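You operate a simulated robot arm through the tools that you are given. There is no shell and no other tool. Be economical: measure what you need, move in short steps, check, and stop when the job is done.

You run a simulated robot arm. Do the job below in one go: nothing can be reset, and whatever is moved stays where it is left.

Task
Dry slide C5 at 50 on the island's drying plate, then switch off.
Fine: dry it under the closed lid; leave it there and the dial at 50.

It is judged by the outcome, as a careful person would: the job done as asked, and still so three seconds after it is handed in. It fails if anything else is knocked over, pushed out of place, dropped, spilled or broken. A push-on lid holds only when it is set on centred and level and pressed home; a screw cap is set on level and turned clockwise until tight.

Robot
A 7-joint arm with a two-finger parallel gripper on a trunk, on a base that drives. Base frame: it is fixed to the floor where the robot stands at the start and does not move with it; the origin is under the middle of the robot, x ahead of it, y to its left, z up. Readings come in mm, rad, newtons and seconds.
With the tool pointing down near the work surface it reaches from about 200 to 740 mm from the robot's upright axis, wherever it stands. Its first joint turns from -2.897 to 2.897 rad. Places, roughly: dark top of the drying plate [500, 300, 900]; plate dial [400, 300, 900]; plate lid [700, 300, 1000]; plate switch [400, 200, 900]. Payload 1.57 kg.
Tool frame: the origin (TCP) lies between the finger pads and is the grasp point; the fingertips stand 30 mm ahead of it; z points along the fingers, y is the line along which they close. Largest opening 110 mm; finger width 24, thickness 12; the body of the gripper, 48 by 112 mm, starts 78 mm behind the TCP.
Orientation is that of the tool frame in the base frame, as a unit quaternion [x, y, z, w]. With the fingers straight down and closing along the base's y, the tool's x points along the base's -x, its y along +y and its z along -z.

Tools
- The arm moves only by the tool arm_command. Its argument "rows" is a list of rows, each a list of 3 entries, a list of its own where there are three numbers: the turn, a rotation vector about the tool's x, y, z in rad, then the shift along the tool's x, y, z in m, then the opening in per cent of the stroke, from 0 (shut) to 100 (fully open). In form: [[[rx, ry, rz], [dx, dy, dz], grip], ...]. A call has 1 to 10 rows; each row shifts and turns the commanded pose from where the row before left it, along the tool's axes as they then stand. Each row takes 0.2 s and may step no farther than 50 mm and 0.15 rad from the row before; otherwise, or with a gripper value out of range, the whole call is refused. A pose out of reach is approached as far as the arm can. The call stops where the force on the tool passes 40 N (or 10 N more than at its start, if that is more) or the arm is blocked; 0.2 s more then pass. Each finger travels about 45 mm/s and halts on what it meets, pressing with about 31 N; the grip force reading is that of the motor and also rises with nothing between the fingers. The clock runs only during rows and for 0.2 s after the last one: add rows that do not move to give the fingers time. It gives the time, the measured TCP pose, the force on the tool (base axes), the opening and the grip force at its end, in the units of the frame above (readings bear some noise), with the torque about the TCP (base axes, N m) and any sound that the robot's microphone picked up.
- Cameras (640 x 400 px; columns grow to the right, rows downward): "scene" is now at [20.5, 168.4, 1590.7]; the picture's right is [0.19, -0.98, 0.00], its down [-0.69, -0.13, -0.72] and it looks along [0.70, 0.14, -0.70] (base axes); focal length 250 px, centre (320, 200). "wrist" rides on the gripper at [70, 16, -141] in the tool frame; the picture's right is [-0.23, 0.97, 0.00], its down [-0.86, -0.20, -0.48] and it looks along [-0.47, -0.11, 0.88] (tool axes); focal length 222 px, centre (320, 200).
- capture(camera): a new picture of that camera. The clock stands still meanwhile.
- move_column(by): slides the trunk up (or, below 0, down) by that many mm; the arm and the scene camera ride with it, the base frame stays. It gives what a move gives, with no picture.
- drive_base(legs): drives the robot by 1 to 6 legs, each [ahead, turn to the left] in mm and rad, along the robot's own axes; the way and the turn of a leg run together, so that a leg with both is an arc; at most 1500 mm and 3.142 rad a leg. The arm and the cameras ride along, it lands a little off, and it stops where it bumps. It gives what a move gives.
- head_to(pan, tilt): turns the head with the scene camera to pan (to the left, within 2.705 rad either way) and tilt (down, from -0.506 to 1.204), counted from straight ahead of the robot. It gives what a move gives.
- point_at(camera, pixels): for up to 12 pixels [column, row] of the newest picture of that camera ("zoom" is the newest enlarged one), the place [x, y, z] in the base frame of the surface seen there, good to about 3 mm. The clock stands still meanwhile.
- close_up(camera, box): a new picture of the part [left, top, right, bottom] of that camera's present view, enlarged. The clock stands still meanwhile.
- job_done(): hands the job in; it is judged then, once.

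Keep the steps short. Do not move on a guess: measure, check each grasp and each placing, and mend mistakes. In all there are 80 turns and 68 pictures (those below and enlarged ones count). Leave the gripper open and the arm clear of the work at the hand-in unless told otherwise, and finish with a single line.

The tools are called after ">>>" by a JSON object that holds its "fn" and its "kwargs". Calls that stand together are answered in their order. arm_command: Moves the arm, as the interface text tells. Its arguments: {"type":"object","properties":{"rows":{"type":"array","items":{"type":"array"}}},"required":["rows"]} The other tools are called the same way: move_column (by) slides the trunk up or down; drive_base (legs) drives the base; head_to (pan, tilt) turns the head that bears the scene camera; capture (camera) takes a picture; point_at (camera, pixels) gives the place of the surface under pixels of a picture; close_up (camera, box) takes an enlarged picture of a part of a camera's view; job_done () hands the job in.

At the start:

```text
clock: 0.0
tcp_pos: [420.1, 235.7, 1240.5]
orientation: [0.0, 1.0, 0.001, 0.0]
wrist_force: [-0.2, 0.0, -0.2]
torque: [0.02, -0.01, 0.03]
grip_width: 110.3
gripper_force: 0.1
trunk travel left (down, up): [-525.0, 65.0]
robot x, y, heading: [-2.7, -1.9, 0.001]
head pan, tilt: [0.192, 0.773]
```

scene: 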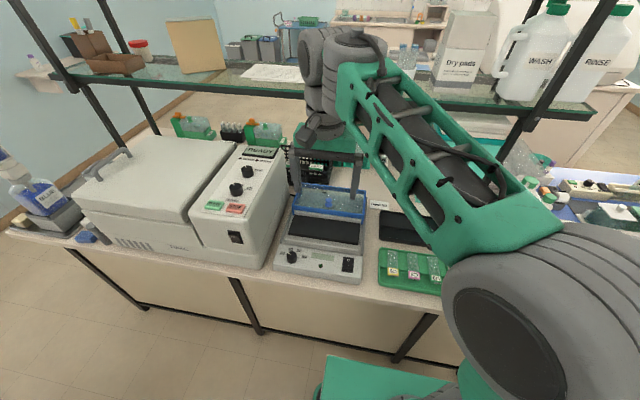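
wrist: 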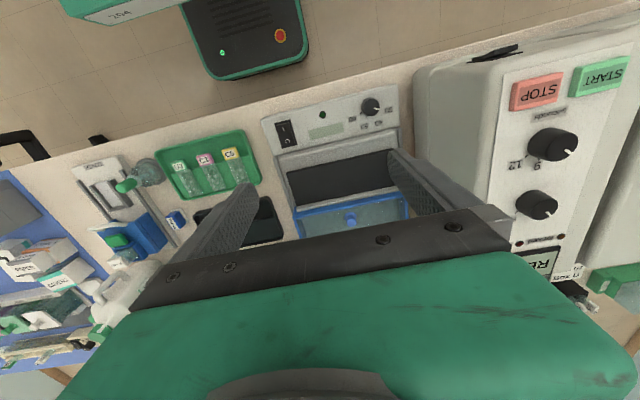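

I see the plate with dial and switch, the lid standing open behind, and a green tray with slides. I'll enlarge these areas first.

>>> {"fn": "close_up", "kwargs": {"camera": "scene", "box": [260, 140, 460, 300]}}

>>> {"fn": "close_up", "kwargs": {"camera": "wrist", "box": [150, 70, 420, 240]}}

```text
2.50 times, centred on (360, 220) of scene
```

zoom: 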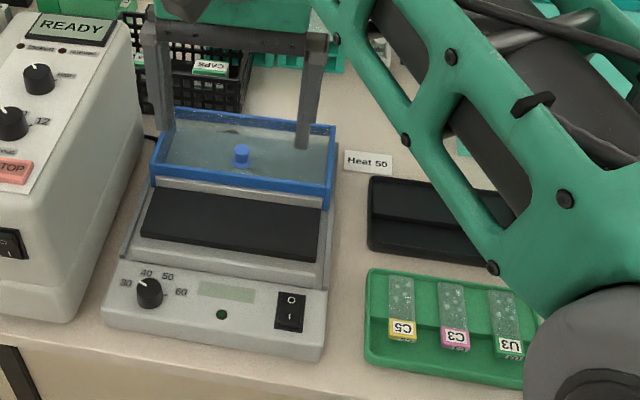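

```text
2.35 times, centred on (285, 155) of wrist
```

zoom: 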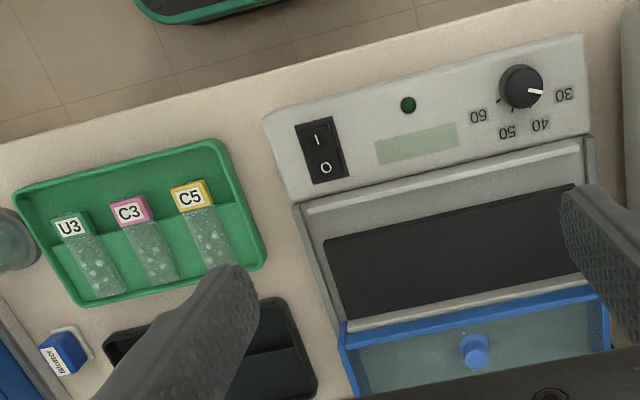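

I'll measure points in the wrist enlargement: dial, switch, plate corners, lid frame and knob, slide C5.

>>> {"fn": "point_at", "kwargs": {"camera": "zoom", "pixels": [[520, 86], [318, 140], [326, 168], [407, 105], [325, 240], [345, 312], [345, 330], [475, 345], [475, 380], [186, 190], [205, 225], [220, 262]]}}

>>> {"fn": "point_at", "kwargs": {"camera": "scene", "pixels": [[302, 190], [363, 196], [297, 210], [359, 223], [333, 201], [320, 258], [290, 257], [346, 265], [300, 205], [360, 220], [280, 262], [361, 280]]}}

```text
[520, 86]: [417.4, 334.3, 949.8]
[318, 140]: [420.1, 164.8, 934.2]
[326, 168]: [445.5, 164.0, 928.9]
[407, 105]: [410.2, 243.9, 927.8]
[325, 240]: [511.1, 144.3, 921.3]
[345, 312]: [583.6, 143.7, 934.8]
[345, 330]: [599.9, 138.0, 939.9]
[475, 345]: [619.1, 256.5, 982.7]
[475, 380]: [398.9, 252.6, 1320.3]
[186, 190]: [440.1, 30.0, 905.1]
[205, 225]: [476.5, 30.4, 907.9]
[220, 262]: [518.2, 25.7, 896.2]
```

```text
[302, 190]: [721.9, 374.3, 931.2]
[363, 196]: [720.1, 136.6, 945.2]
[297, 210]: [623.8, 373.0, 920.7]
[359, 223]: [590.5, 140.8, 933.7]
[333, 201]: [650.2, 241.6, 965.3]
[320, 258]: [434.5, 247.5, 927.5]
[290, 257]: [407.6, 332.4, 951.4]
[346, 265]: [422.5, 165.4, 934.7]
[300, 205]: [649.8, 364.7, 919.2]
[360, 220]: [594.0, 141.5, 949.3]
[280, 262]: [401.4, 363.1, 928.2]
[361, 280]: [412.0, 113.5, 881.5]
```

I need a closer look at the lid and how it is held.

>>> {"fn": "close_up", "kwargs": {"camera": "scene", "box": [270, 170, 390, 245]}}

>>> {"fn": "point_at", "kwargs": {"camera": "scene", "pixels": [[250, 78], [460, 88], [330, 85], [548, 75], [200, 135], [320, 130]]}}

```text
5.33 times, centred on (330, 208) of scene
```

zoom: 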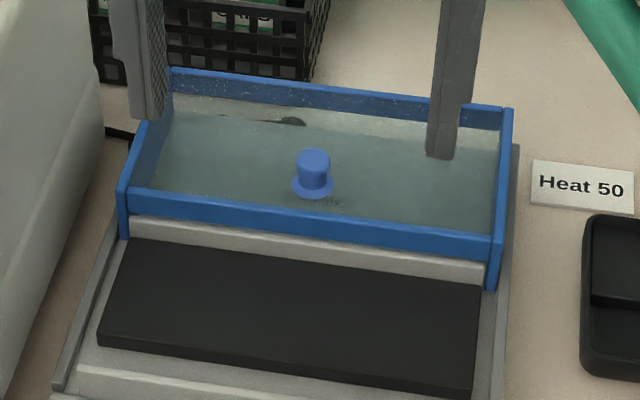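

```text
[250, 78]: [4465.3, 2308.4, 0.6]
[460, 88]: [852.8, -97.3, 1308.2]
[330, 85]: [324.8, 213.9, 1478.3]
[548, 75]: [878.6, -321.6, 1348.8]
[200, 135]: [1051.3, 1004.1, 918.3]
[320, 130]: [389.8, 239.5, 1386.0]
```

>>> {"fn": "point_at", "kwargs": {"camera": "zoom", "pixels": [[313, 158], [313, 180], [300, 192], [130, 195], [495, 240], [508, 112], [175, 72], [490, 280], [515, 200], [300, 240], [125, 225], [470, 300]]}}

>>> {"fn": "close_up", "kwargs": {"camera": "scene", "box": [270, 215, 380, 290]}}

```text
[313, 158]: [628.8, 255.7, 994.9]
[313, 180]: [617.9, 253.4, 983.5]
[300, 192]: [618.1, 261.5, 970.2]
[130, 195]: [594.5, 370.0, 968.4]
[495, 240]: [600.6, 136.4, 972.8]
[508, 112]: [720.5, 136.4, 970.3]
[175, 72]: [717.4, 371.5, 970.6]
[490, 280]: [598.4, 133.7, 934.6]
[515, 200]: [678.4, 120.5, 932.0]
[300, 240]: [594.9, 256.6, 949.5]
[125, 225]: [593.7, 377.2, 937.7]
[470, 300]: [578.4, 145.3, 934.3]
```

```text
5.33 times, centred on (325, 252) of scene
```

zoom: 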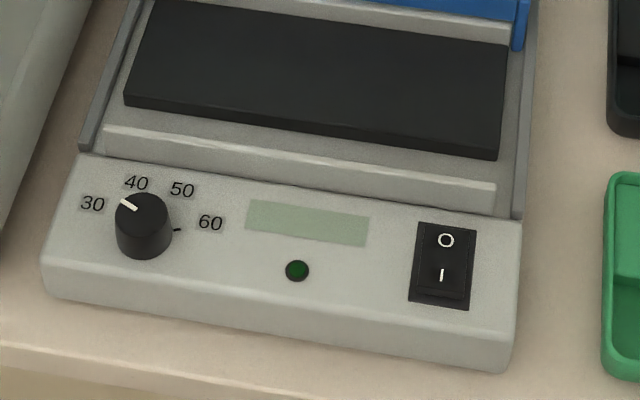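

>>> {"fn": "point_at", "kwargs": {"camera": "zoom", "pixels": [[130, 92], [160, 8], [490, 145], [500, 50], [105, 140], [490, 200], [144, 206], [126, 203], [92, 204], [137, 183], [182, 190], [210, 223]]}}

>>> {"fn": "point_at", "kwargs": {"camera": "zoom", "pixels": [[446, 240], [441, 275], [442, 258], [430, 228], [465, 305], [145, 250], [170, 215], [510, 215], [90, 145], [525, 120], [318, 150], [320, 90]]}}

>>> {"fn": "close_up", "kwargs": {"camera": "scene", "box": [366, 235, 446, 300]}}

```text
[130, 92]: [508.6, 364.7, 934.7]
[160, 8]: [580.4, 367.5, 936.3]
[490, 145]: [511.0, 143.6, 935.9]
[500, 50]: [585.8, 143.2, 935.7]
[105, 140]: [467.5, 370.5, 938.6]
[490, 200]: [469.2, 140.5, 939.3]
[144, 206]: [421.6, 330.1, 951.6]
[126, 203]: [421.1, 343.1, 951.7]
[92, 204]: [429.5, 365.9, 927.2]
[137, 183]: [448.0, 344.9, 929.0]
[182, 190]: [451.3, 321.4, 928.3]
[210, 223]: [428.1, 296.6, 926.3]
```

```text
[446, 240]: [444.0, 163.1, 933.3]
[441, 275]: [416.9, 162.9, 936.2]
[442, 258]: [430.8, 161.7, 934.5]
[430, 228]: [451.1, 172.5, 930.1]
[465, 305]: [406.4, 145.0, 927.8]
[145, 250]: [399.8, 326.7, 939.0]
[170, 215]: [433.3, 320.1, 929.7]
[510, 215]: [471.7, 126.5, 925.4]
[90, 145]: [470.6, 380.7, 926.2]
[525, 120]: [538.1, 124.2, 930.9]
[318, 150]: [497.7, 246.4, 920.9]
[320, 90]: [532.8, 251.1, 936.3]
```

```text
6.15 times, centred on (406, 268) of scene
```

zoom: 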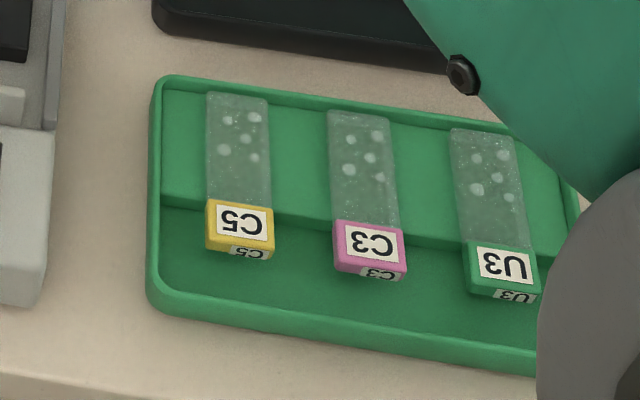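

>>> {"fn": "point_at", "kwargs": {"camera": "zoom", "pixels": [[208, 205], [272, 208], [240, 222], [208, 240], [270, 258], [235, 150], [236, 97], [333, 228], [405, 232], [185, 150], [185, 250], [300, 250]]}}

>>> {"fn": "point_at", "kwargs": {"camera": "zoom", "pixels": [[208, 95], [267, 98], [212, 195], [268, 200], [155, 90], [152, 295], [300, 180], [250, 320], [368, 245], [250, 252], [370, 268], [100, 200]]}}

```text
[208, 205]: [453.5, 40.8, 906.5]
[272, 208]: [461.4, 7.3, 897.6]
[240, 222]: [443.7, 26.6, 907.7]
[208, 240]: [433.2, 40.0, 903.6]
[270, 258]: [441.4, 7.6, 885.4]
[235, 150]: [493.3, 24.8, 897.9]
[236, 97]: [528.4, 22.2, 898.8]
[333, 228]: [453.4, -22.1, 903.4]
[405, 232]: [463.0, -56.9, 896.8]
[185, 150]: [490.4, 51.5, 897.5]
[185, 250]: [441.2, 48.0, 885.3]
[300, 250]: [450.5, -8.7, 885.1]
```

```text
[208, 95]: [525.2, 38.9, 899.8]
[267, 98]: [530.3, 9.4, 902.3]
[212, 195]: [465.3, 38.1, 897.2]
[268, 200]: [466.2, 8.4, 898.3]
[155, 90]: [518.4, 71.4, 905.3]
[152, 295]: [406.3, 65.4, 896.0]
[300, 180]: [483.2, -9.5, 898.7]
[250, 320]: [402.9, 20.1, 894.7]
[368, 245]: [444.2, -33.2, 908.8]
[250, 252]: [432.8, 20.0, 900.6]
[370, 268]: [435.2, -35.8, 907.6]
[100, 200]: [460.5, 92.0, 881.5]
```

Slide C5 spans about x 432–528, y 8–40, with its label block at x 433–455. I'll check the dial up close and how near the big machine on its left stands.

>>> {"fn": "close_up", "kwargs": {"camera": "scene", "box": [276, 240, 308, 268]}}

>>> {"fn": "point_at", "kwargs": {"camera": "scene", "pixels": [[270, 200], [278, 165], [262, 250], [255, 225], [284, 155], [258, 268], [268, 230]]}}

```text
14.29 times, centred on (292, 254) of scene
```

zoom: 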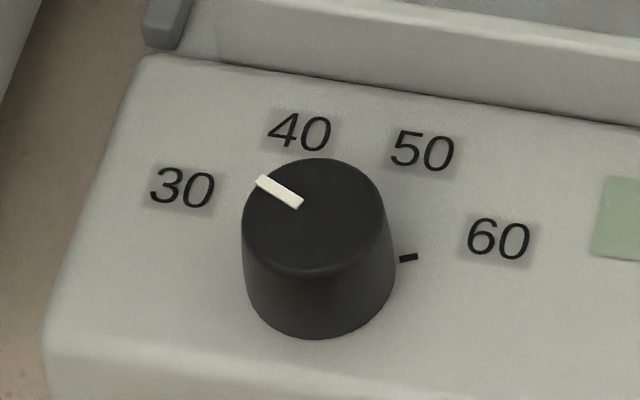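

```text
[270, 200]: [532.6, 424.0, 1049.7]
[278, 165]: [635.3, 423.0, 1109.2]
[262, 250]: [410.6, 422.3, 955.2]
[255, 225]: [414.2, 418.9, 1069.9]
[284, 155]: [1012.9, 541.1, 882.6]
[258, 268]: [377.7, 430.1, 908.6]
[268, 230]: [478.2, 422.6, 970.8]
```

>>> {"fn": "point_at", "kwargs": {"camera": "zoom", "pixels": [[246, 215], [381, 215], [313, 163], [313, 262], [313, 213], [260, 182], [298, 204], [183, 188], [300, 132], [423, 150], [498, 240], [408, 258]]}}

```text
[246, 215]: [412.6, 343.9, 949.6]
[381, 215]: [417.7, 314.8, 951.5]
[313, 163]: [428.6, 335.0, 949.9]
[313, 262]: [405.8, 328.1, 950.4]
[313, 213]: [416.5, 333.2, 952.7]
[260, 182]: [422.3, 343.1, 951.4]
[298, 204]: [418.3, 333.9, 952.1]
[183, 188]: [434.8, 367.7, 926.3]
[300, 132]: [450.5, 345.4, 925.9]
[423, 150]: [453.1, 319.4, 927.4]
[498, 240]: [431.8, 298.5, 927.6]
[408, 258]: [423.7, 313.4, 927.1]
```

The pointer is at 30; 50 lies about 90° clockwise. The dial centre is near (417.5, 331.5), top at z 951. I'll go above it, pre-turned by −45°.

>>> {"fn": "arm_command", "kwargs": {"rows": [[[0, 0, 0], [0.0026, 0.048, 0], 70], [[0, 0, 0], [0, 0.0478, 0], 60], [[0, 0, -0.131], [0, 0, 0.04], 60], [[0, 0, -0.131], [0, 0, 0.04], 60], [[0, 0, -0.131], [0, 0, 0.04], 60], [[0, 0, -0.131], [0, 0, 0.04], 60], [[0, 0, -0.131], [0, 0, 0.04], 60], [[0, 0, -0.131], [0, 0, 0.02], 60], [[0, 0, 0], [0, 0, 0], 60]]}}

>>> {"fn": "capture", "kwargs": {"camera": "wrist"}}

```text
clock: 2.0
tcp_pos: [419.6, 333.9, 1019.0]
orientation: [-0.385, 0.923, 0.0, 0.0]
wrist_force: [0.3, -0.4, 0.6]
torque: [-0.01, 0.03, 0.0]
grip_width: 66.0
gripper_force: 0.1
trunk travel left (down, up): [-525.0, 65.0]
robot x, y, heading: [-3.9, 1.2, -0.001]
head pan, tilt: [0.192, 0.773]
```

```text
59 pictures are left
```

wrist: 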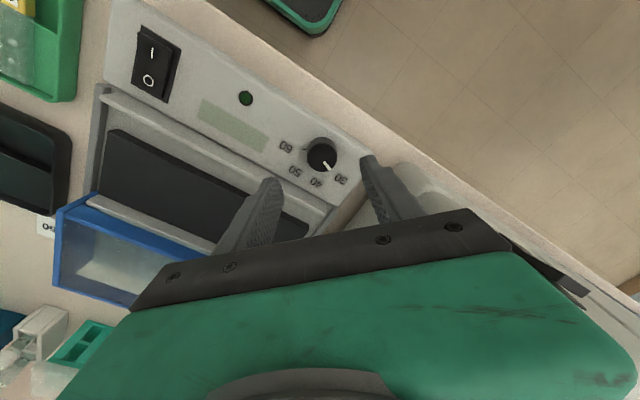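

Over the dial; small correction and descend so the tips are about z 932.

>>> {"fn": "arm_command", "kwargs": {"rows": [[[0, 0, 0], [0.0031, -0.0003, 0.02], 60], [[0, 0, 0], [0, 0, 0.02], 60], [[0, 0, 0], [0, 0, 0.017], 60], [[0, 0, 0], [0, 0, 0], 60]]}}

>>> {"fn": "close_up", "kwargs": {"camera": "wrist", "box": [200, 80, 440, 240]}}

```text
clock: 3.0
tcp_pos: [416.2, 329.8, 963.6]
orientation: [-0.383, 0.924, 0.001, 0.0]
wrist_force: [-0.5, 0.1, 0.0]
torque: [0.0, -0.01, 0.03]
grip_width: 66.0
gripper_force: 0.1
trunk travel left (down, up): [-525.0, 65.0]
robot x, y, heading: [0.6, 1.6, -0.0]
head pan, tilt: [0.192, 0.773]
```

```text
2.50 times, centred on (320, 160) of wrist
```

zoom: 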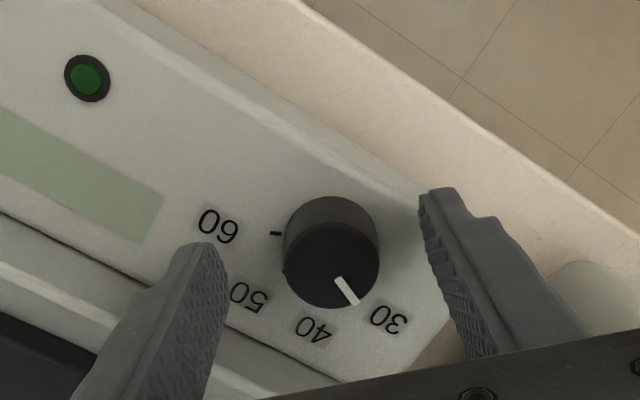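

>>> {"fn": "point_at", "kwargs": {"camera": "zoom", "pixels": [[288, 262], [378, 262], [332, 225], [330, 302], [340, 282], [353, 301], [388, 318], [316, 328], [250, 296], [220, 225]]}}

```text
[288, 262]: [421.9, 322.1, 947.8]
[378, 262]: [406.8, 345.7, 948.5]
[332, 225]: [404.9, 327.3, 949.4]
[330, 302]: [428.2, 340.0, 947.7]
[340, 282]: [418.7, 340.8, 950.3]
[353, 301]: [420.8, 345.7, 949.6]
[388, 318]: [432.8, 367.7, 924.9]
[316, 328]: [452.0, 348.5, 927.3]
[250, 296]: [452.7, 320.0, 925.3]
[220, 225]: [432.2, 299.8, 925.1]
```

The dial centre measures (416.5, 333). Shift 3 mm and close the fingers on it.

>>> {"fn": "arm_command", "kwargs": {"rows": [[[0, 0, 0], [-0.0023, 0.0019, 0.001], 60], [[0, 0, 0], [0, 0, 0], 45], [[0, 0, 0], [0, 0, 0], 30], [[0, 0, 0], [0, 0, 0], 20], [[0, 0, 0], [0, 0, 0], 20], [[0, 0, 0], [0, 0, 0], 20]]}}

```text
clock: 4.4
tcp_pos: [415.0, 333.5, 963.7]
orientation: [-0.384, 0.923, 0.0, 0.0]
wrist_force: [-5.1, 4.8, 0.1]
torque: [0.27, 0.17, 0.0]
grip_width: 30.9
gripper_force: 37.0
trunk travel left (down, up): [-525.0, 65.0]
robot x, y, heading: [3.5, -2.7, 0.001]
head pan, tilt: [0.192, 0.773]
```

Gripped at 30.9 mm. Turn clockwise 90° in small steps.

>>> {"fn": "arm_command", "kwargs": {"rows": [[[0, 0, 0.12], [0, 0, 0], 20], [[0, 0, 0.12], [0, 0, 0], 20], [[0, 0, 0.12], [0, 0, 0], 20], [[0, 0, 0.12], [0, 0, 0], 20], [[0, 0, 0.12], [0, 0, 0], 20], [[0, 0, 0.12], [0, 0, 0], 20], [[0, 0, 0], [0, 0, 0], 20]]}}

>>> {"fn": "close_up", "kwargs": {"camera": "wrist", "box": [200, 80, 440, 240]}}

```text
clock: 6.0
tcp_pos: [414.6, 334.0, 963.3]
orientation: [-0.031, 1.0, 0.0, 0.0]
wrist_force: [-3.4, 6.0, -1.1]
torque: [0.2, 0.05, -0.01]
grip_width: 31.1
gripper_force: 40.0
trunk travel left (down, up): [-525.0, 65.0]
robot x, y, heading: [2.6, -1.1, 0.002]
head pan, tilt: [0.192, 0.773]
```

```text
2.50 times, centred on (320, 160) of wrist
```

zoom: 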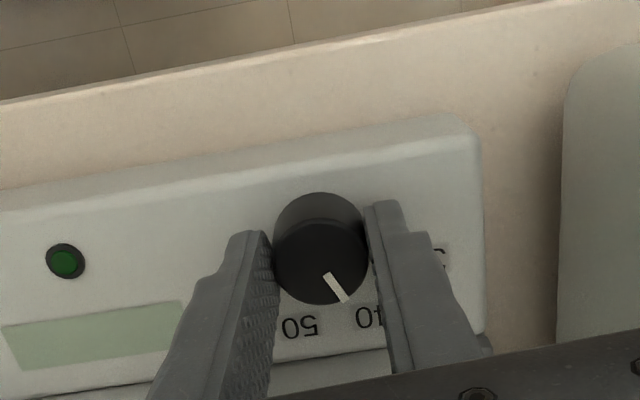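

The pointer follows (now around 40). Continue the rest.

>>> {"fn": "arm_command", "kwargs": {"rows": [[[0, 0, 0.12], [0, 0, 0], 20], [[0, 0, 0.12], [0, 0, 0], 20], [[0, 0, 0.12], [0, 0, 0], 20], [[0, 0, 0.12], [0, 0, 0], 20], [[0, 0, 0.12], [0, 0, 0], 20], [[0, 0, 0.12], [0, 0, 0], 20], [[0, 0, 0.12], [0, 0, 0], 20], [[0, 0, 0], [0, 0, 0], 20]]}}

>>> {"fn": "close_up", "kwargs": {"camera": "wrist", "box": [200, 80, 440, 240]}}

>>> {"fn": "close_up", "kwargs": {"camera": "scene", "box": [270, 230, 318, 270]}}

```text
clock: 7.8
tcp_pos: [415.6, 334.2, 963.3]
orientation: [0.379, 0.926, -0.001, 0.0]
wrist_force: [-2.1, 9.9, -6.5]
torque: [0.41, 0.08, 0.03]
grip_width: 30.7
gripper_force: 40.3
trunk travel left (down, up): [-525.0, 65.0]
robot x, y, heading: [-0.7, 1.1, 0.001]
head pan, tilt: [0.192, 0.773]
```

```text
2.50 times, centred on (320, 160) of wrist
```

zoom: 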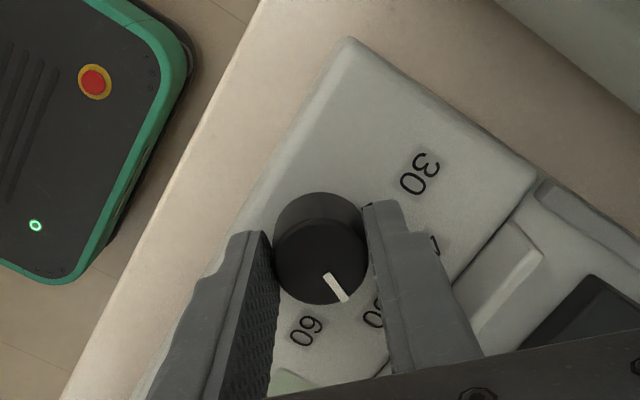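

```text
10.00 times, centred on (294, 250) of scene
```

zoom: 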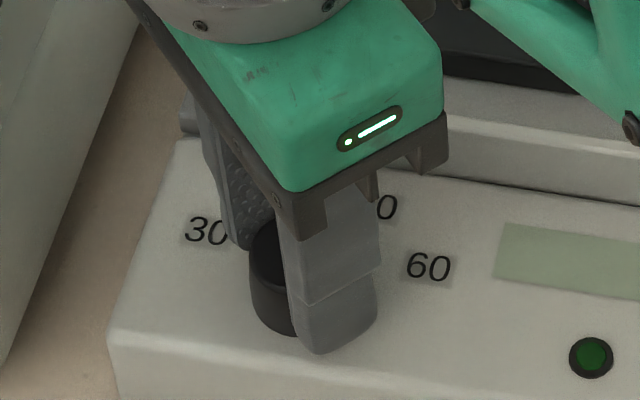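

Open the fingers and lift, then read the dial.

>>> {"fn": "arm_command", "kwargs": {"rows": [[[0, 0, 0], [0, 0, 0], 45], [[0, 0, 0], [0, 0, 0], 60], [[0, 0, 0], [0, 0, 0], 60], [[0, 0, 0], [0, 0, -0.04], 60], [[0, 0, 0], [0, 0, -0.04], 60], [[0, 0, 0], [0, 0, 0], 60]]}}

>>> {"fn": "close_up", "kwargs": {"camera": "wrist", "box": [220, 80, 420, 210]}}

```text
clock: 9.2
tcp_pos: [416.6, 330.9, 1043.1]
orientation: [0.378, 0.926, 0.0, 0.0]
wrist_force: [-0.4, 0.2, 0.6]
torque: [0.02, 0.0, 0.01]
grip_width: 66.0
gripper_force: 0.0
trunk travel left (down, up): [-525.0, 65.0]
robot x, y, heading: [0.5, -1.0, 0.003]
head pan, tilt: [0.192, 0.773]
```

```text
3.08 times, centred on (320, 145) of wrist
```

zoom: 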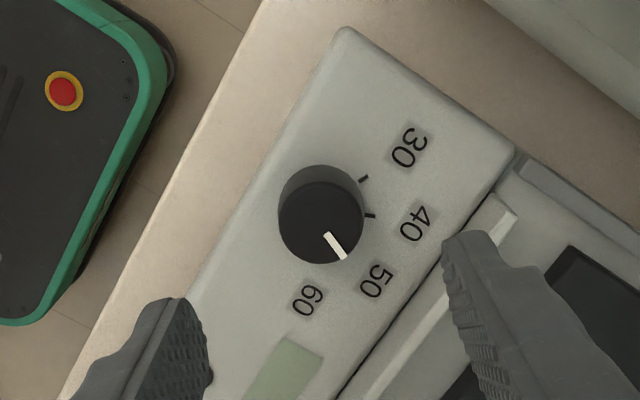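

>>> {"fn": "point_at", "kwargs": {"camera": "zoom", "pixels": [[326, 234], [344, 258], [363, 179], [369, 216], [410, 147], [417, 224], [377, 282], [307, 298], [278, 215], [362, 222], [322, 182], [322, 264]]}}

```text
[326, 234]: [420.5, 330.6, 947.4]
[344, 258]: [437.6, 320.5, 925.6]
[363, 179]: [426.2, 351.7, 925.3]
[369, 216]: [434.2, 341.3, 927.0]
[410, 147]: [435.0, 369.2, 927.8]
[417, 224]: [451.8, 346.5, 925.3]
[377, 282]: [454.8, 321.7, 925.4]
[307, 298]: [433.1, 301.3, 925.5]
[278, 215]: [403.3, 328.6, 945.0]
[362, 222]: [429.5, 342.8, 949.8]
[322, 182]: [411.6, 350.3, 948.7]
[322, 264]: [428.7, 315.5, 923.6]
```

>>> {"fn": "close_up", "kwargs": {"camera": "wrist", "box": [295, 120, 355, 160]}}

>>> {"fn": "close_up", "kwargs": {"camera": "scene", "box": [270, 240, 310, 268]}}

```text
10.00 times, centred on (325, 140) of wrist
```

zoom: 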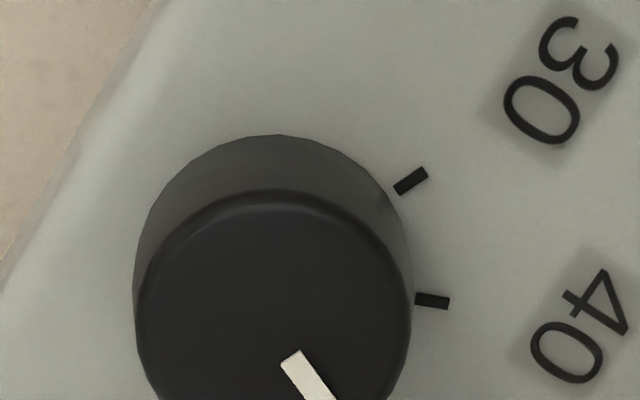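

```text
14.29 times, centred on (290, 254) of scene
```

zoom: 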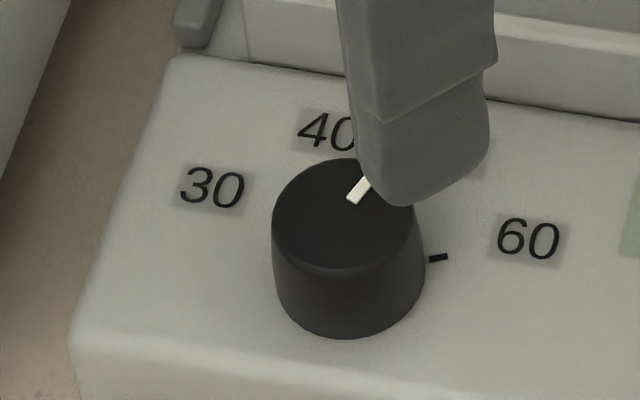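

The pointer seems near 50; clear the arm, straighten the tool and look from the scene camera.

>>> {"fn": "arm_command", "kwargs": {"rows": [[[0, 0, -0.131], [0, 0, -0.01], 60], [[0, 0, -0.131], [0, 0, -0.01], 60], [[0, 0, -0.131], [0, 0, -0.01], 60], [[0, 0, -0.131], [0, 0, 0], 60], [[0, 0, -0.131], [0, 0, 0], 60], [[0, 0, -0.121], [0, 0, 0], 60], [[0, 0, 0], [0, -0.05, 0], 60], [[0, 0, 0], [0, -0.05, 0], 60], [[0, 0, 0], [0, -0.05, 0], 60], [[0, 0, 0], [0, -0.05, 0], 60]]}}

>>> {"fn": "close_up", "kwargs": {"camera": "scene", "box": [270, 240, 310, 268]}}

```text
clock: 11.4
tcp_pos: [417.6, 135.0, 1075.0]
orientation: [-0.001, 1.0, 0.0, 0.001]
wrist_force: [0.0, 0.3, -0.2]
torque: [-0.01, 0.03, 0.0]
grip_width: 66.0
gripper_force: 0.0
trunk travel left (down, up): [-525.0, 65.0]
robot x, y, heading: [0.4, -1.5, 0.001]
head pan, tilt: [0.192, 0.773]
```

```text
14.29 times, centred on (290, 254) of scene
```

zoom: 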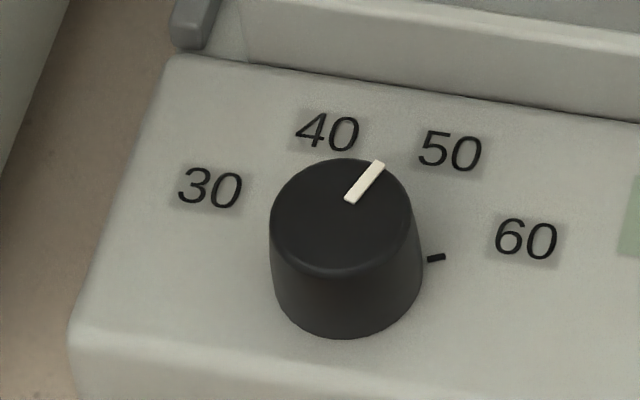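

>>> {"fn": "point_at", "kwargs": {"camera": "zoom", "pixels": [[350, 200], [377, 165], [342, 213], [275, 215], [408, 215], [342, 165], [342, 265], [437, 258], [450, 151], [325, 133], [363, 183]]}}

```text
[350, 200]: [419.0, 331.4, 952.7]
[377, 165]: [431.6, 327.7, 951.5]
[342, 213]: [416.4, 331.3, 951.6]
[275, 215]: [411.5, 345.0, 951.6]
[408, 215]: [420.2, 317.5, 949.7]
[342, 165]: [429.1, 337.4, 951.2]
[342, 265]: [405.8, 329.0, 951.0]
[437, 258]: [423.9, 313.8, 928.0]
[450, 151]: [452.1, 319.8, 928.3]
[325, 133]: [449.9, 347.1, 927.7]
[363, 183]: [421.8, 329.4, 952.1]
```

The dial is close to 50; I'll recheck it from above later, before switching on. Next, above C5's label at (440, 24).

>>> {"fn": "arm_command", "kwargs": {"rows": [[[0, 0, 0], [-0.0224, -0.04, 0], 50], [[0, 0, 0], [0, -0.04, 0], 50], [[0, 0, 0], [0, -0.031, 0.025], 50], [[0, 0, 0], [0, 0, 0.04], 50], [[0, 0, 0], [0, 0, 0.03], 50], [[0, 0, 0], [0, 0, 0], 50]]}}

>>> {"fn": "close_up", "kwargs": {"camera": "wrist", "box": [200, 60, 440, 220]}}

```text
clock: 12.8
tcp_pos: [438.2, 21.4, 980.0]
orientation: [0.0, 1.0, 0.0, 0.0]
wrist_force: [1.0, -0.4, -0.2]
torque: [-0.03, 0.0, -0.01]
grip_width: 55.1
gripper_force: 0.0
trunk travel left (down, up): [-525.0, 65.0]
robot x, y, heading: [1.8, 2.9, -0.001]
head pan, tilt: [0.192, 0.773]
```

```text
2.50 times, centred on (320, 140) of wrist
```

zoom: 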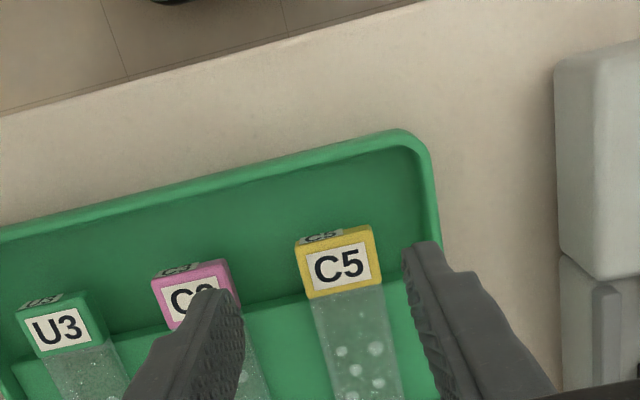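

>>> {"fn": "point_at", "kwargs": {"camera": "zoom", "pixels": [[298, 243], [372, 227], [308, 298], [380, 282], [338, 263], [335, 230], [236, 290], [160, 275], [280, 310], [270, 260], [400, 300], [350, 350]]}}

```text
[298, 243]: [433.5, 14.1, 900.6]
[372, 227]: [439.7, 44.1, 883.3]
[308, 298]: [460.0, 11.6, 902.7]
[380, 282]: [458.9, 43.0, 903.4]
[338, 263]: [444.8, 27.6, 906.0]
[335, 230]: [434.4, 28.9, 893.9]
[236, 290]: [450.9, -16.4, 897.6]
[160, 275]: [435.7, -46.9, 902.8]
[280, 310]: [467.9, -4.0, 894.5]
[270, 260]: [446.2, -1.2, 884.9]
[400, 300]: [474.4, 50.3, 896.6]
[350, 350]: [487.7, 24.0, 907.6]
```

Label: y 13–41, x 433–460, top z 906. I'll narrow to 44 mm, centre at (441, 26.5) and descend with a check halfway.

>>> {"fn": "arm_command", "kwargs": {"rows": [[[0, 0, 0], [-0.0028, 0.0051, 0], 40], [[0, 0, 0], [0, 0, 0.02], 40], [[0, 0, 0], [0, 0, 0.015], 40], [[0, 0, 0], [0, 0, 0], 40]]}}

>>> {"fn": "close_up", "kwargs": {"camera": "wrist", "box": [200, 60, 440, 220]}}

```text
clock: 13.8
tcp_pos: [440.5, 27.4, 944.5]
orientation: [0.0, 1.0, 0.0, 0.001]
wrist_force: [0.0, 1.0, 0.8]
torque: [0.01, 0.01, 0.01]
grip_width: 44.1
gripper_force: 0.0
trunk travel left (down, up): [-525.0, 65.0]
robot x, y, heading: [2.1, -1.3, 0.0]
head pan, tilt: [0.192, 0.773]
```

```text
2.50 times, centred on (320, 140) of wrist
```

zoom: 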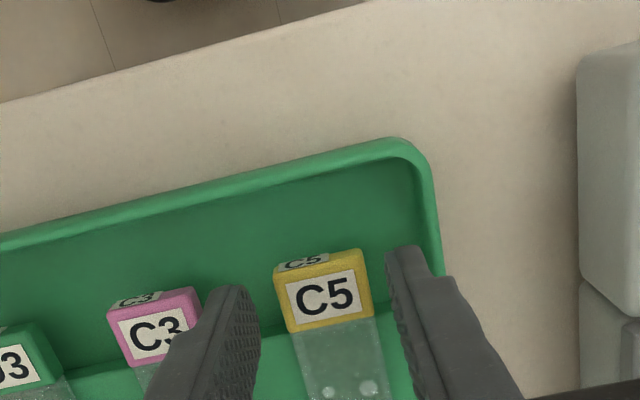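

Well centred between the fingers. Descend to z 921 and close.

>>> {"fn": "arm_command", "kwargs": {"rows": [[[0, 0, 0], [0, 0, 0.012], 40], [[0, 0, 0], [0, 0, 0.0115], 40], [[0, 0, 0], [0, 0, 0], 40], [[0, 0, 0], [0, 0, 0], 32], [[0, 0, 0], [0, 0, 0], 26], [[0, 0, 0], [0, 0, 0], 20], [[0, 0, 0], [0, 0, 0], 20]]}}

>>> {"fn": "close_up", "kwargs": {"camera": "wrist", "box": [200, 60, 440, 220]}}

```text
clock: 15.4
tcp_pos: [441.1, 26.5, 919.9]
orientation: [-0.001, 1.0, 0.0, 0.001]
wrist_force: [-0.3, 0.2, 0.6]
torque: [0.03, 0.04, -0.02]
grip_width: 31.0
gripper_force: 31.0
trunk travel left (down, up): [-525.0, 65.0]
robot x, y, heading: [3.9, -1.4, 0.0]
head pan, tilt: [0.192, 0.773]
```

```text
2.50 times, centred on (320, 140) of wrist
```

zoom: 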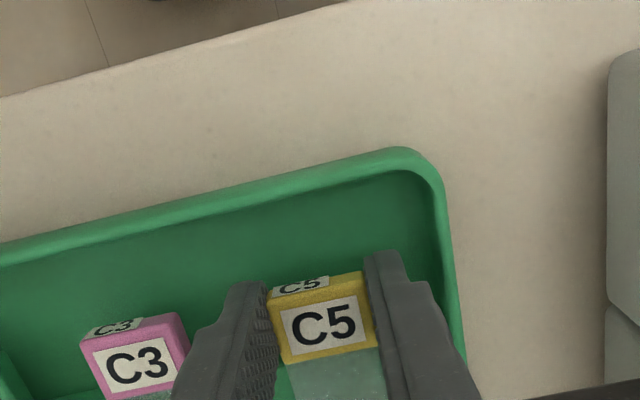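

Gripped at 31 mm. Lift straight up and check.

>>> {"fn": "arm_command", "kwargs": {"rows": [[[0, 0, 0], [0, 0, -0.01], 20], [[0, 0, 0], [0, 0, -0.02], 20], [[0, 0, 0], [0, 0, -0.03], 20], [[0, 0, 0], [0, 0, -0.03], 20], [[0, 0, 0], [0, 0, 0], 20]]}}

>>> {"fn": "capture", "kwargs": {"camera": "wrist"}}

>>> {"fn": "close_up", "kwargs": {"camera": "scene", "box": [340, 190, 460, 290]}}

```text
clock: 16.6
tcp_pos: [440.8, 28.6, 1012.1]
orientation: [-0.001, 1.0, 0.0, -0.001]
wrist_force: [-0.8, 0.3, -1.0]
torque: [0.0, -0.03, 0.02]
grip_width: 30.9
gripper_force: 31.0
trunk travel left (down, up): [-525.0, 65.0]
robot x, y, heading: [-0.0, -2.1, -0.001]
head pan, tilt: [0.192, 0.773]
```

```text
47 pictures are left
```

wrist: 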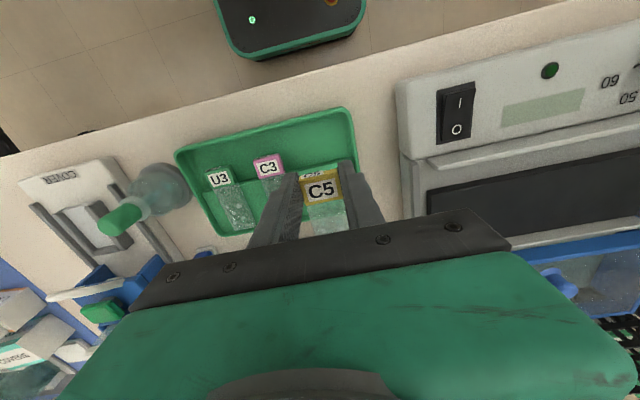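

```text
4.00 times, centred on (400, 240) of scene
```

zoom: 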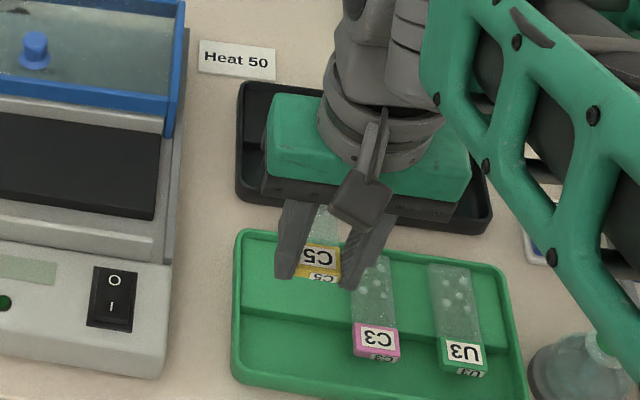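

Slide C5 held well. Now I measure the front ridge, groove and dark top profile.

>>> {"fn": "point_at", "kwargs": {"camera": "zoom", "pixels": [[80, 195], [80, 203], [80, 209], [80, 214], [80, 219], [80, 224], [80, 230], [80, 238], [80, 246], [80, 124], [80, 118], [80, 108]]}}

>>> {"fn": "point_at", "kwargs": {"camera": "wrist", "pixels": [[500, 149], [500, 153], [500, 157], [500, 162], [500, 167], [500, 172], [500, 177], [500, 183], [500, 200], [500, 217], [500, 225], [500, 235]]}}

>>> {"fn": "close_up", "kwargs": {"camera": "scene", "box": [280, 205, 360, 260]}}

```text
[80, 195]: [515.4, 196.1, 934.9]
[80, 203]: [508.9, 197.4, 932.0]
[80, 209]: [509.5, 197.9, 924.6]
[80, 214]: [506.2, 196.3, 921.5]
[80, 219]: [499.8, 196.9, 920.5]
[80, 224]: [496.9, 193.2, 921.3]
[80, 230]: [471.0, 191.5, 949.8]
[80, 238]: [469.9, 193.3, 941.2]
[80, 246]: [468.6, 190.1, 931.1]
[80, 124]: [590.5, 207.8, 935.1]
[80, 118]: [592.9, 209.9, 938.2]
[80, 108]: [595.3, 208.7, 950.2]
```

```text
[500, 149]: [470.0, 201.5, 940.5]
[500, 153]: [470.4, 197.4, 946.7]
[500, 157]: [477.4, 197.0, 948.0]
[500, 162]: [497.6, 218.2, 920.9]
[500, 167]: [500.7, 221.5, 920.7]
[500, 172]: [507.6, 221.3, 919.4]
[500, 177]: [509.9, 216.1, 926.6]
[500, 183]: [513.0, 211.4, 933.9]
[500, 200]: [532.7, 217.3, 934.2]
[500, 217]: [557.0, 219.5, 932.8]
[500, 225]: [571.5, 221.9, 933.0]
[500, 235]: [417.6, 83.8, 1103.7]
```

```text
7.27 times, centred on (320, 232) of scene
```

zoom: 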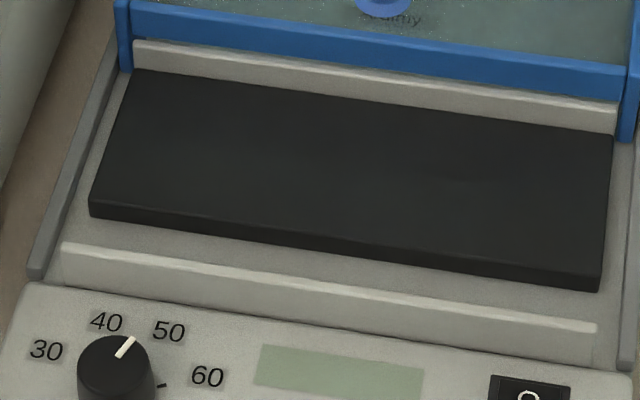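

Profile: front wall x 470–478 (z 949), groove 478–510 (floor 921), dark top 510–590 (z 935). Label goes over the groove, as it lay in the tray. Moving above at (493, 255).

>>> {"fn": "arm_command", "kwargs": {"rows": [[[0, 0, 0], [0, 0, -0.03], 20], [[0, 0, 0], [-0.013, 0.04, 0], 20], [[0, 0, 0], [-0.013, 0.04, 0], 20], [[0, 0, 0], [-0.013, 0.04, 0], 20], [[0, 0, 0], [-0.013, 0.04, 0], 20], [[0, 0, 0], [0, 0.04, 0], 20], [[0, 0, 0], [0, 0.026, 0], 20], [[0, 0, 0], [0, 0, 0.02], 20], [[0, 0, 0], [0, 0, 0.02], 20], [[0, 0, 0], [0, 0, 0], 20]]}}

>>> {"fn": "capture", "kwargs": {"camera": "wrist"}}

>>> {"fn": "close_up", "kwargs": {"camera": "scene", "box": [280, 190, 376, 250]}}

```text
clock: 18.8
tcp_pos: [492.2, 253.8, 999.9]
orientation: [0.0, 1.0, -0.001, 0.0]
wrist_force: [0.2, 0.4, -0.6]
torque: [0.01, 0.02, -0.01]
grip_width: 30.9
gripper_force: 30.7
trunk travel left (down, up): [-525.0, 65.0]
robot x, y, heading: [1.1, -2.8, -0.002]
head pan, tilt: [0.192, 0.773]
```

```text
44 pictures are left
```

wrist: 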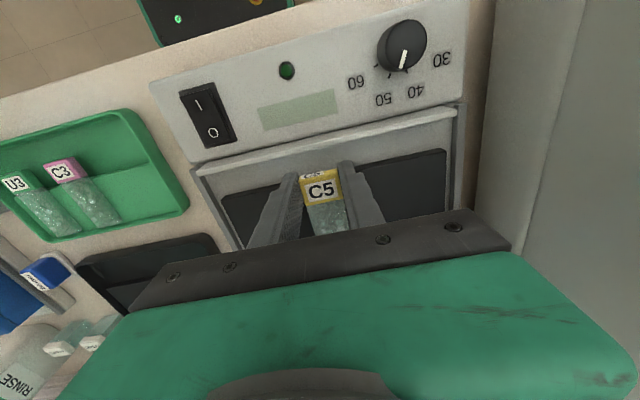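

```text
6.67 times, centred on (328, 220) of scene
```

zoom: 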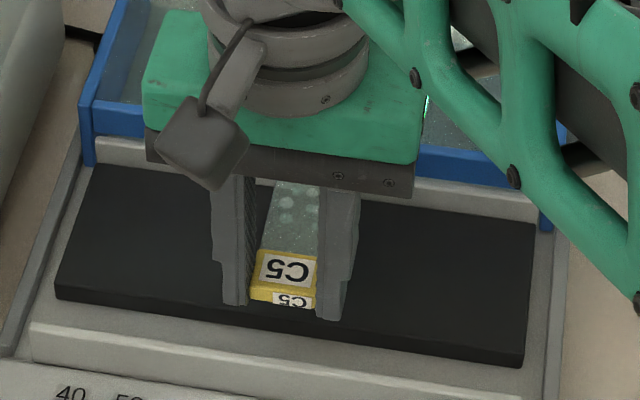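

>>> {"fn": "point_at", "kwargs": {"camera": "zoom", "pixels": [[235, 298], [328, 312], [285, 268], [257, 290], [312, 304], [260, 256], [314, 262], [238, 250], [300, 190]]}}

>>> {"fn": "close_up", "kwargs": {"camera": "wrist", "box": [180, 10, 480, 220]}}

```text
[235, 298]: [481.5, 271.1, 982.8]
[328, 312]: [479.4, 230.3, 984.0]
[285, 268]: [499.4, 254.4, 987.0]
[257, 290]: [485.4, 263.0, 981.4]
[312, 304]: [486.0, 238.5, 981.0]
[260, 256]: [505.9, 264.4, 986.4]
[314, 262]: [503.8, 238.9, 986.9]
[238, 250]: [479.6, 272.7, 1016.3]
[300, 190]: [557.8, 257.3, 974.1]
```

```text
1.90 times, centred on (330, 115) of wrist
```

zoom: 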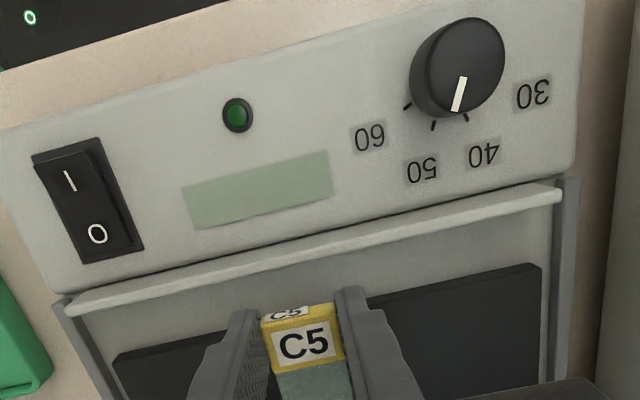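

Fingers at x 480–504 now; shift 2 mm ahead, then lower towards z 959.

>>> {"fn": "arm_command", "kwargs": {"rows": [[[0, 0, 0], [-0.002, 0, 0.015], 20], [[0, 0, 0], [0, 0, 0.012], 20], [[0, 0, 0], [0, 0, 0.006], 20], [[0, 0, 0], [0, 0, 0], 20]]}}

>>> {"fn": "close_up", "kwargs": {"camera": "scene", "box": [290, 205, 362, 250]}}

>>> {"fn": "close_up", "kwargs": {"camera": "wrist", "box": [220, 100, 440, 240]}}

```text
clock: 19.8
tcp_pos: [495.5, 252.4, 966.0]
orientation: [-0.001, 1.0, -0.001, 0.0]
wrist_force: [0.4, -0.4, -2.1]
torque: [0.01, 0.06, -0.01]
grip_width: 31.4
gripper_force: 31.2
trunk travel left (down, up): [-525.0, 65.0]
robot x, y, heading: [-5.5, 1.9, 0.001]
head pan, tilt: [0.192, 0.773]
```

```text
8.89 times, centred on (326, 228) of scene
```

zoom: 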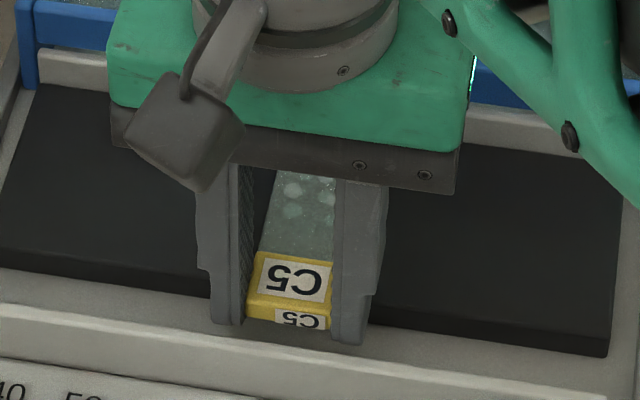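

```text
2.86 times, centred on (330, 170) of wrist
```

zoom: 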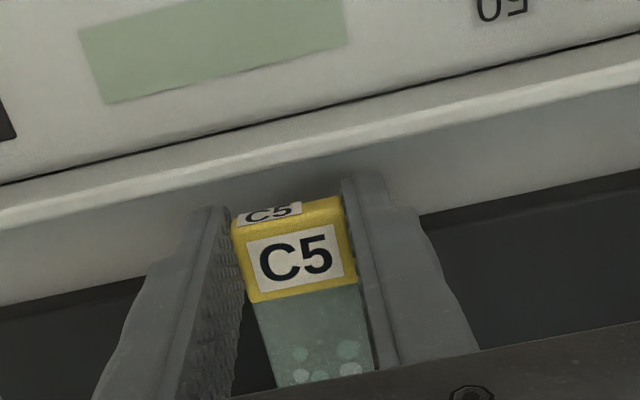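

Clear of walls. Lower in small steps until it touches.

>>> {"fn": "arm_command", "kwargs": {"rows": [[[0, 0, 0], [0, 0, 0.002], 20], [[0, 0, 0], [0, 0, 0.002], 20], [[0, 0, 0], [0, 0, 0.001], 20], [[0, 0, 0], [0, 0, 0], 20]]}}

>>> {"fn": "close_up", "kwargs": {"camera": "scene", "box": [290, 205, 362, 250]}}

```text
clock: 20.8
tcp_pos: [495.1, 253.1, 961.8]
orientation: [-0.001, 1.0, -0.001, 0.0]
wrist_force: [-0.5, -0.7, -1.0]
torque: [-0.01, 0.05, 0.03]
grip_width: 31.0
gripper_force: 30.8
trunk travel left (down, up): [-525.0, 65.0]
robot x, y, heading: [0.4, 0.3, 0.004]
head pan, tilt: [0.192, 0.773]
```

```text
8.89 times, centred on (326, 228) of scene
```

zoom: 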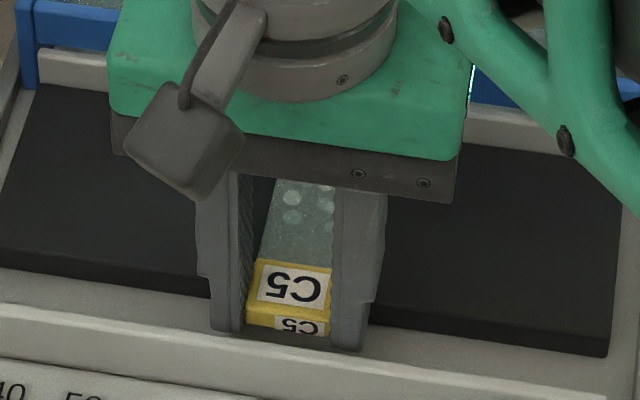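

>>> {"fn": "arm_command", "kwargs": {"rows": [[[0, 0, 0], [0, 0, 0.0015], 20], [[0, 0, 0], [0, 0, 0], 20]]}}

>>> {"fn": "point_at", "kwargs": {"camera": "zoom", "pixels": [[290, 285], [257, 265], [328, 272], [248, 322], [326, 332], [228, 328], [300, 220], [450, 250]]}}

```text
clock: 21.4
tcp_pos: [494.9, 253.9, 960.1]
orientation: [0.0, 1.0, 0.0, 0.0]
wrist_force: [-0.1, -1.2, -0.6]
torque: [0.0, 0.05, 0.01]
grip_width: 31.1
gripper_force: 31.2
trunk travel left (down, up): [-525.0, 65.0]
robot x, y, heading: [2.1, -1.5, -0.001]
head pan, tilt: [0.192, 0.773]
```

```text
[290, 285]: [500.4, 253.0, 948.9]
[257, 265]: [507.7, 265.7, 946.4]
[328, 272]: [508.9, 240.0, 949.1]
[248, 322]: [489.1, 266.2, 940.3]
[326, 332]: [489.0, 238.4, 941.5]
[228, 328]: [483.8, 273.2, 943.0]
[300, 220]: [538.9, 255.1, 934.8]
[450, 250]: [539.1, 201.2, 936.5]
```

About 2 mm still to go; step down 1 mm at a time.

>>> {"fn": "arm_command", "kwargs": {"rows": [[[0, 0, 0], [0, 0, 0.001], 20], [[0, 0, 0], [0, 0, 0.0007], 20], [[0, 0, 0], [0, 0, 0], 20]]}}

```text
clock: 22.2
tcp_pos: [495.2, 253.1, 958.8]
orientation: [-0.001, 1.0, 0.0, 0.0]
wrist_force: [-0.6, 0.3, 0.5]
torque: [0.0, -0.06, 0.01]
grip_width: 30.9
gripper_force: 30.7
trunk travel left (down, up): [-525.0, 65.0]
robot x, y, heading: [-1.9, -3.0, -0.001]
head pan, tilt: [0.192, 0.773]
```

>>> {"fn": "arm_command", "kwargs": {"rows": [[[0, 0, 0], [0, 0, 0.001], 20], [[0, 0, 0], [0, 0, 0], 20]]}}

```text
clock: 22.8
tcp_pos: [494.0, 252.9, 958.9]
orientation: [-0.002, 1.0, 0.0, 0.001]
wrist_force: [-1.8, 0.3, 6.9]
torque: [-0.01, -0.05, -0.02]
grip_width: 31.1
gripper_force: 31.0
trunk travel left (down, up): [-525.0, 65.0]
robot x, y, heading: [-1.1, 1.6, 0.002]
head pan, tilt: [0.192, 0.773]
```

Contact (6.9 N). Release by opening a little, then look before rising.

>>> {"fn": "arm_command", "kwargs": {"rows": [[[0, 0, 0], [0, 0, -0.0005], 30], [[0, 0, 0], [0, 0, 0], 38], [[0, 0, 0], [0, 0, 0], 45], [[0, 0, 0], [0, 0, 0], 45], [[0, 0, 0], [0, 0, -0.03], 45], [[0, 0, 0], [0, 0, -0.04], 45], [[0, 0, 0], [0, 0, -0.03], 45], [[0, 0, 0], [0, 0, 0], 45]]}}

>>> {"fn": "close_up", "kwargs": {"camera": "wrist", "box": [180, 10, 480, 220]}}

>>> {"fn": "close_up", "kwargs": {"camera": "scene", "box": [280, 190, 376, 250]}}

```text
clock: 24.6
tcp_pos: [492.3, 255.3, 1058.1]
orientation: [-0.001, 1.0, 0.0, 0.0]
wrist_force: [0.1, -0.2, -0.2]
torque: [0.02, 0.0, -0.02]
grip_width: 49.5
gripper_force: 0.2
trunk travel left (down, up): [-525.0, 65.0]
robot x, y, heading: [-1.6, 1.9, -0.001]
head pan, tilt: [0.192, 0.773]
```

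```text
1.90 times, centred on (330, 115) of wrist
```

zoom: 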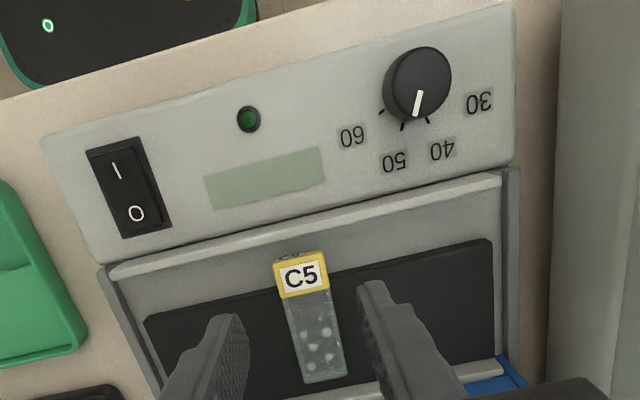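

```text
6.67 times, centred on (328, 220) of scene
```

zoom: 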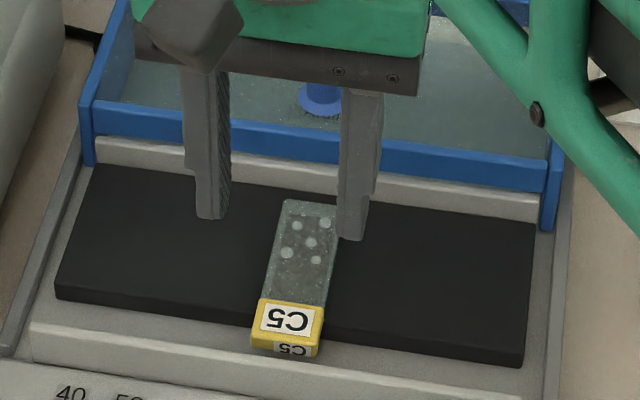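

Slide lies flat on the dark top. Next I view the dial from straight above with the wrist camera.

>>> {"fn": "arm_command", "kwargs": {"rows": [[[0, 0, 0], [0, 0.035, -0.015], 50], [[0, 0, 0], [0, 0.03, 0], 50], [[0, 0, 0], [0, 0, 0], 50]]}}

>>> {"fn": "capture", "kwargs": {"camera": "wrist"}}

```text
clock: 25.4
tcp_pos: [494.1, 319.9, 1072.6]
orientation: [-0.001, 1.0, 0.0, 0.001]
wrist_force: [-0.2, 0.8, 0.1]
torque: [0.01, 0.02, -0.02]
grip_width: 54.9
gripper_force: 0.2
trunk travel left (down, up): [-525.0, 65.0]
robot x, y, heading: [-3.5, 1.5, -0.001]
head pan, tilt: [0.192, 0.773]
```

```text
36 pictures are left
```

wrist: 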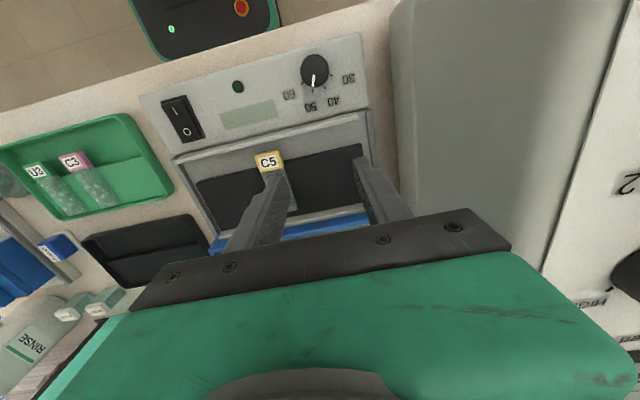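

>>> {"fn": "close_up", "kwargs": {"camera": "wrist", "box": [275, 40, 365, 120]}}

```text
5.00 times, centred on (320, 80) of wrist
```

zoom: 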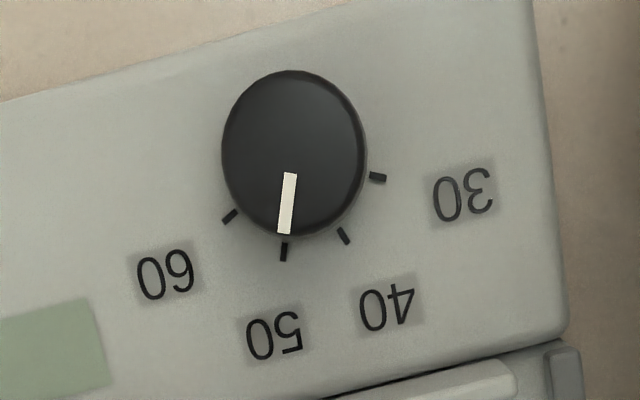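

The pointer aligns with the 50 tick. Next: the lid knob. Move above it, about (628, 255).

>>> {"fn": "arm_command", "kwargs": {"rows": [[[0, 0, 0], [-0.045, -0.022, 0], 50], [[0, 0, 0], [-0.045, -0.022, 0], 50], [[0, 0, 0], [-0.044, -0.021, 0], 50], [[0, 0, 0], [0, 0, 0.02], 50], [[0, 0, 0], [0, 0, 0], 50]]}}

>>> {"fn": "capture", "kwargs": {"camera": "wrist"}}

>>> {"fn": "close_up", "kwargs": {"camera": "scene", "box": [280, 170, 376, 230]}}

```text
clock: 26.6
tcp_pos: [626.7, 253.0, 1051.3]
orientation: [0.0, 1.0, 0.0, -0.001]
wrist_force: [0.7, 0.1, -0.2]
torque: [0.02, 0.0, -0.02]
grip_width: 55.2
gripper_force: 0.1
trunk travel left (down, up): [-525.0, 65.0]
robot x, y, heading: [-0.7, -1.1, -0.001]
head pan, tilt: [0.192, 0.773]
```

```text
34 pictures are left
```

wrist: 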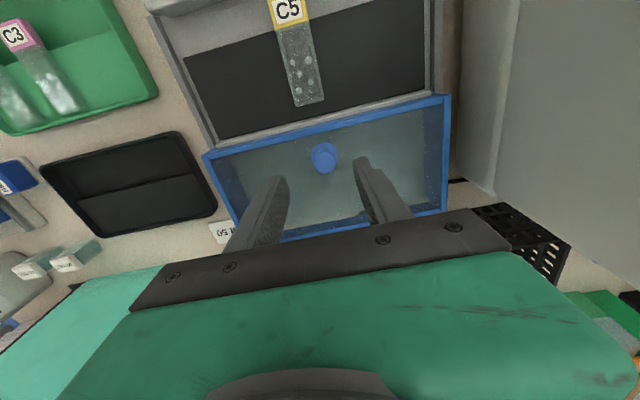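

```text
6.67 times, centred on (328, 200) of scene
```

zoom: 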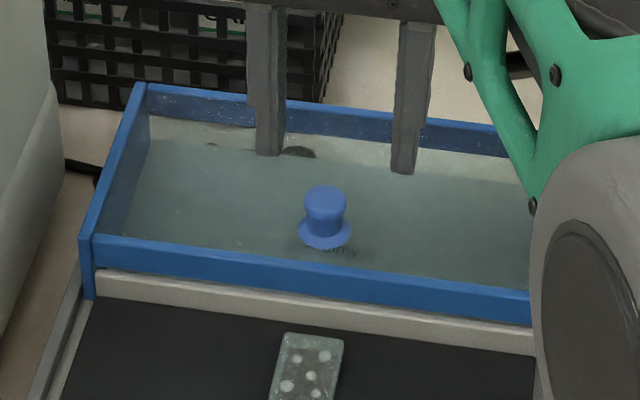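

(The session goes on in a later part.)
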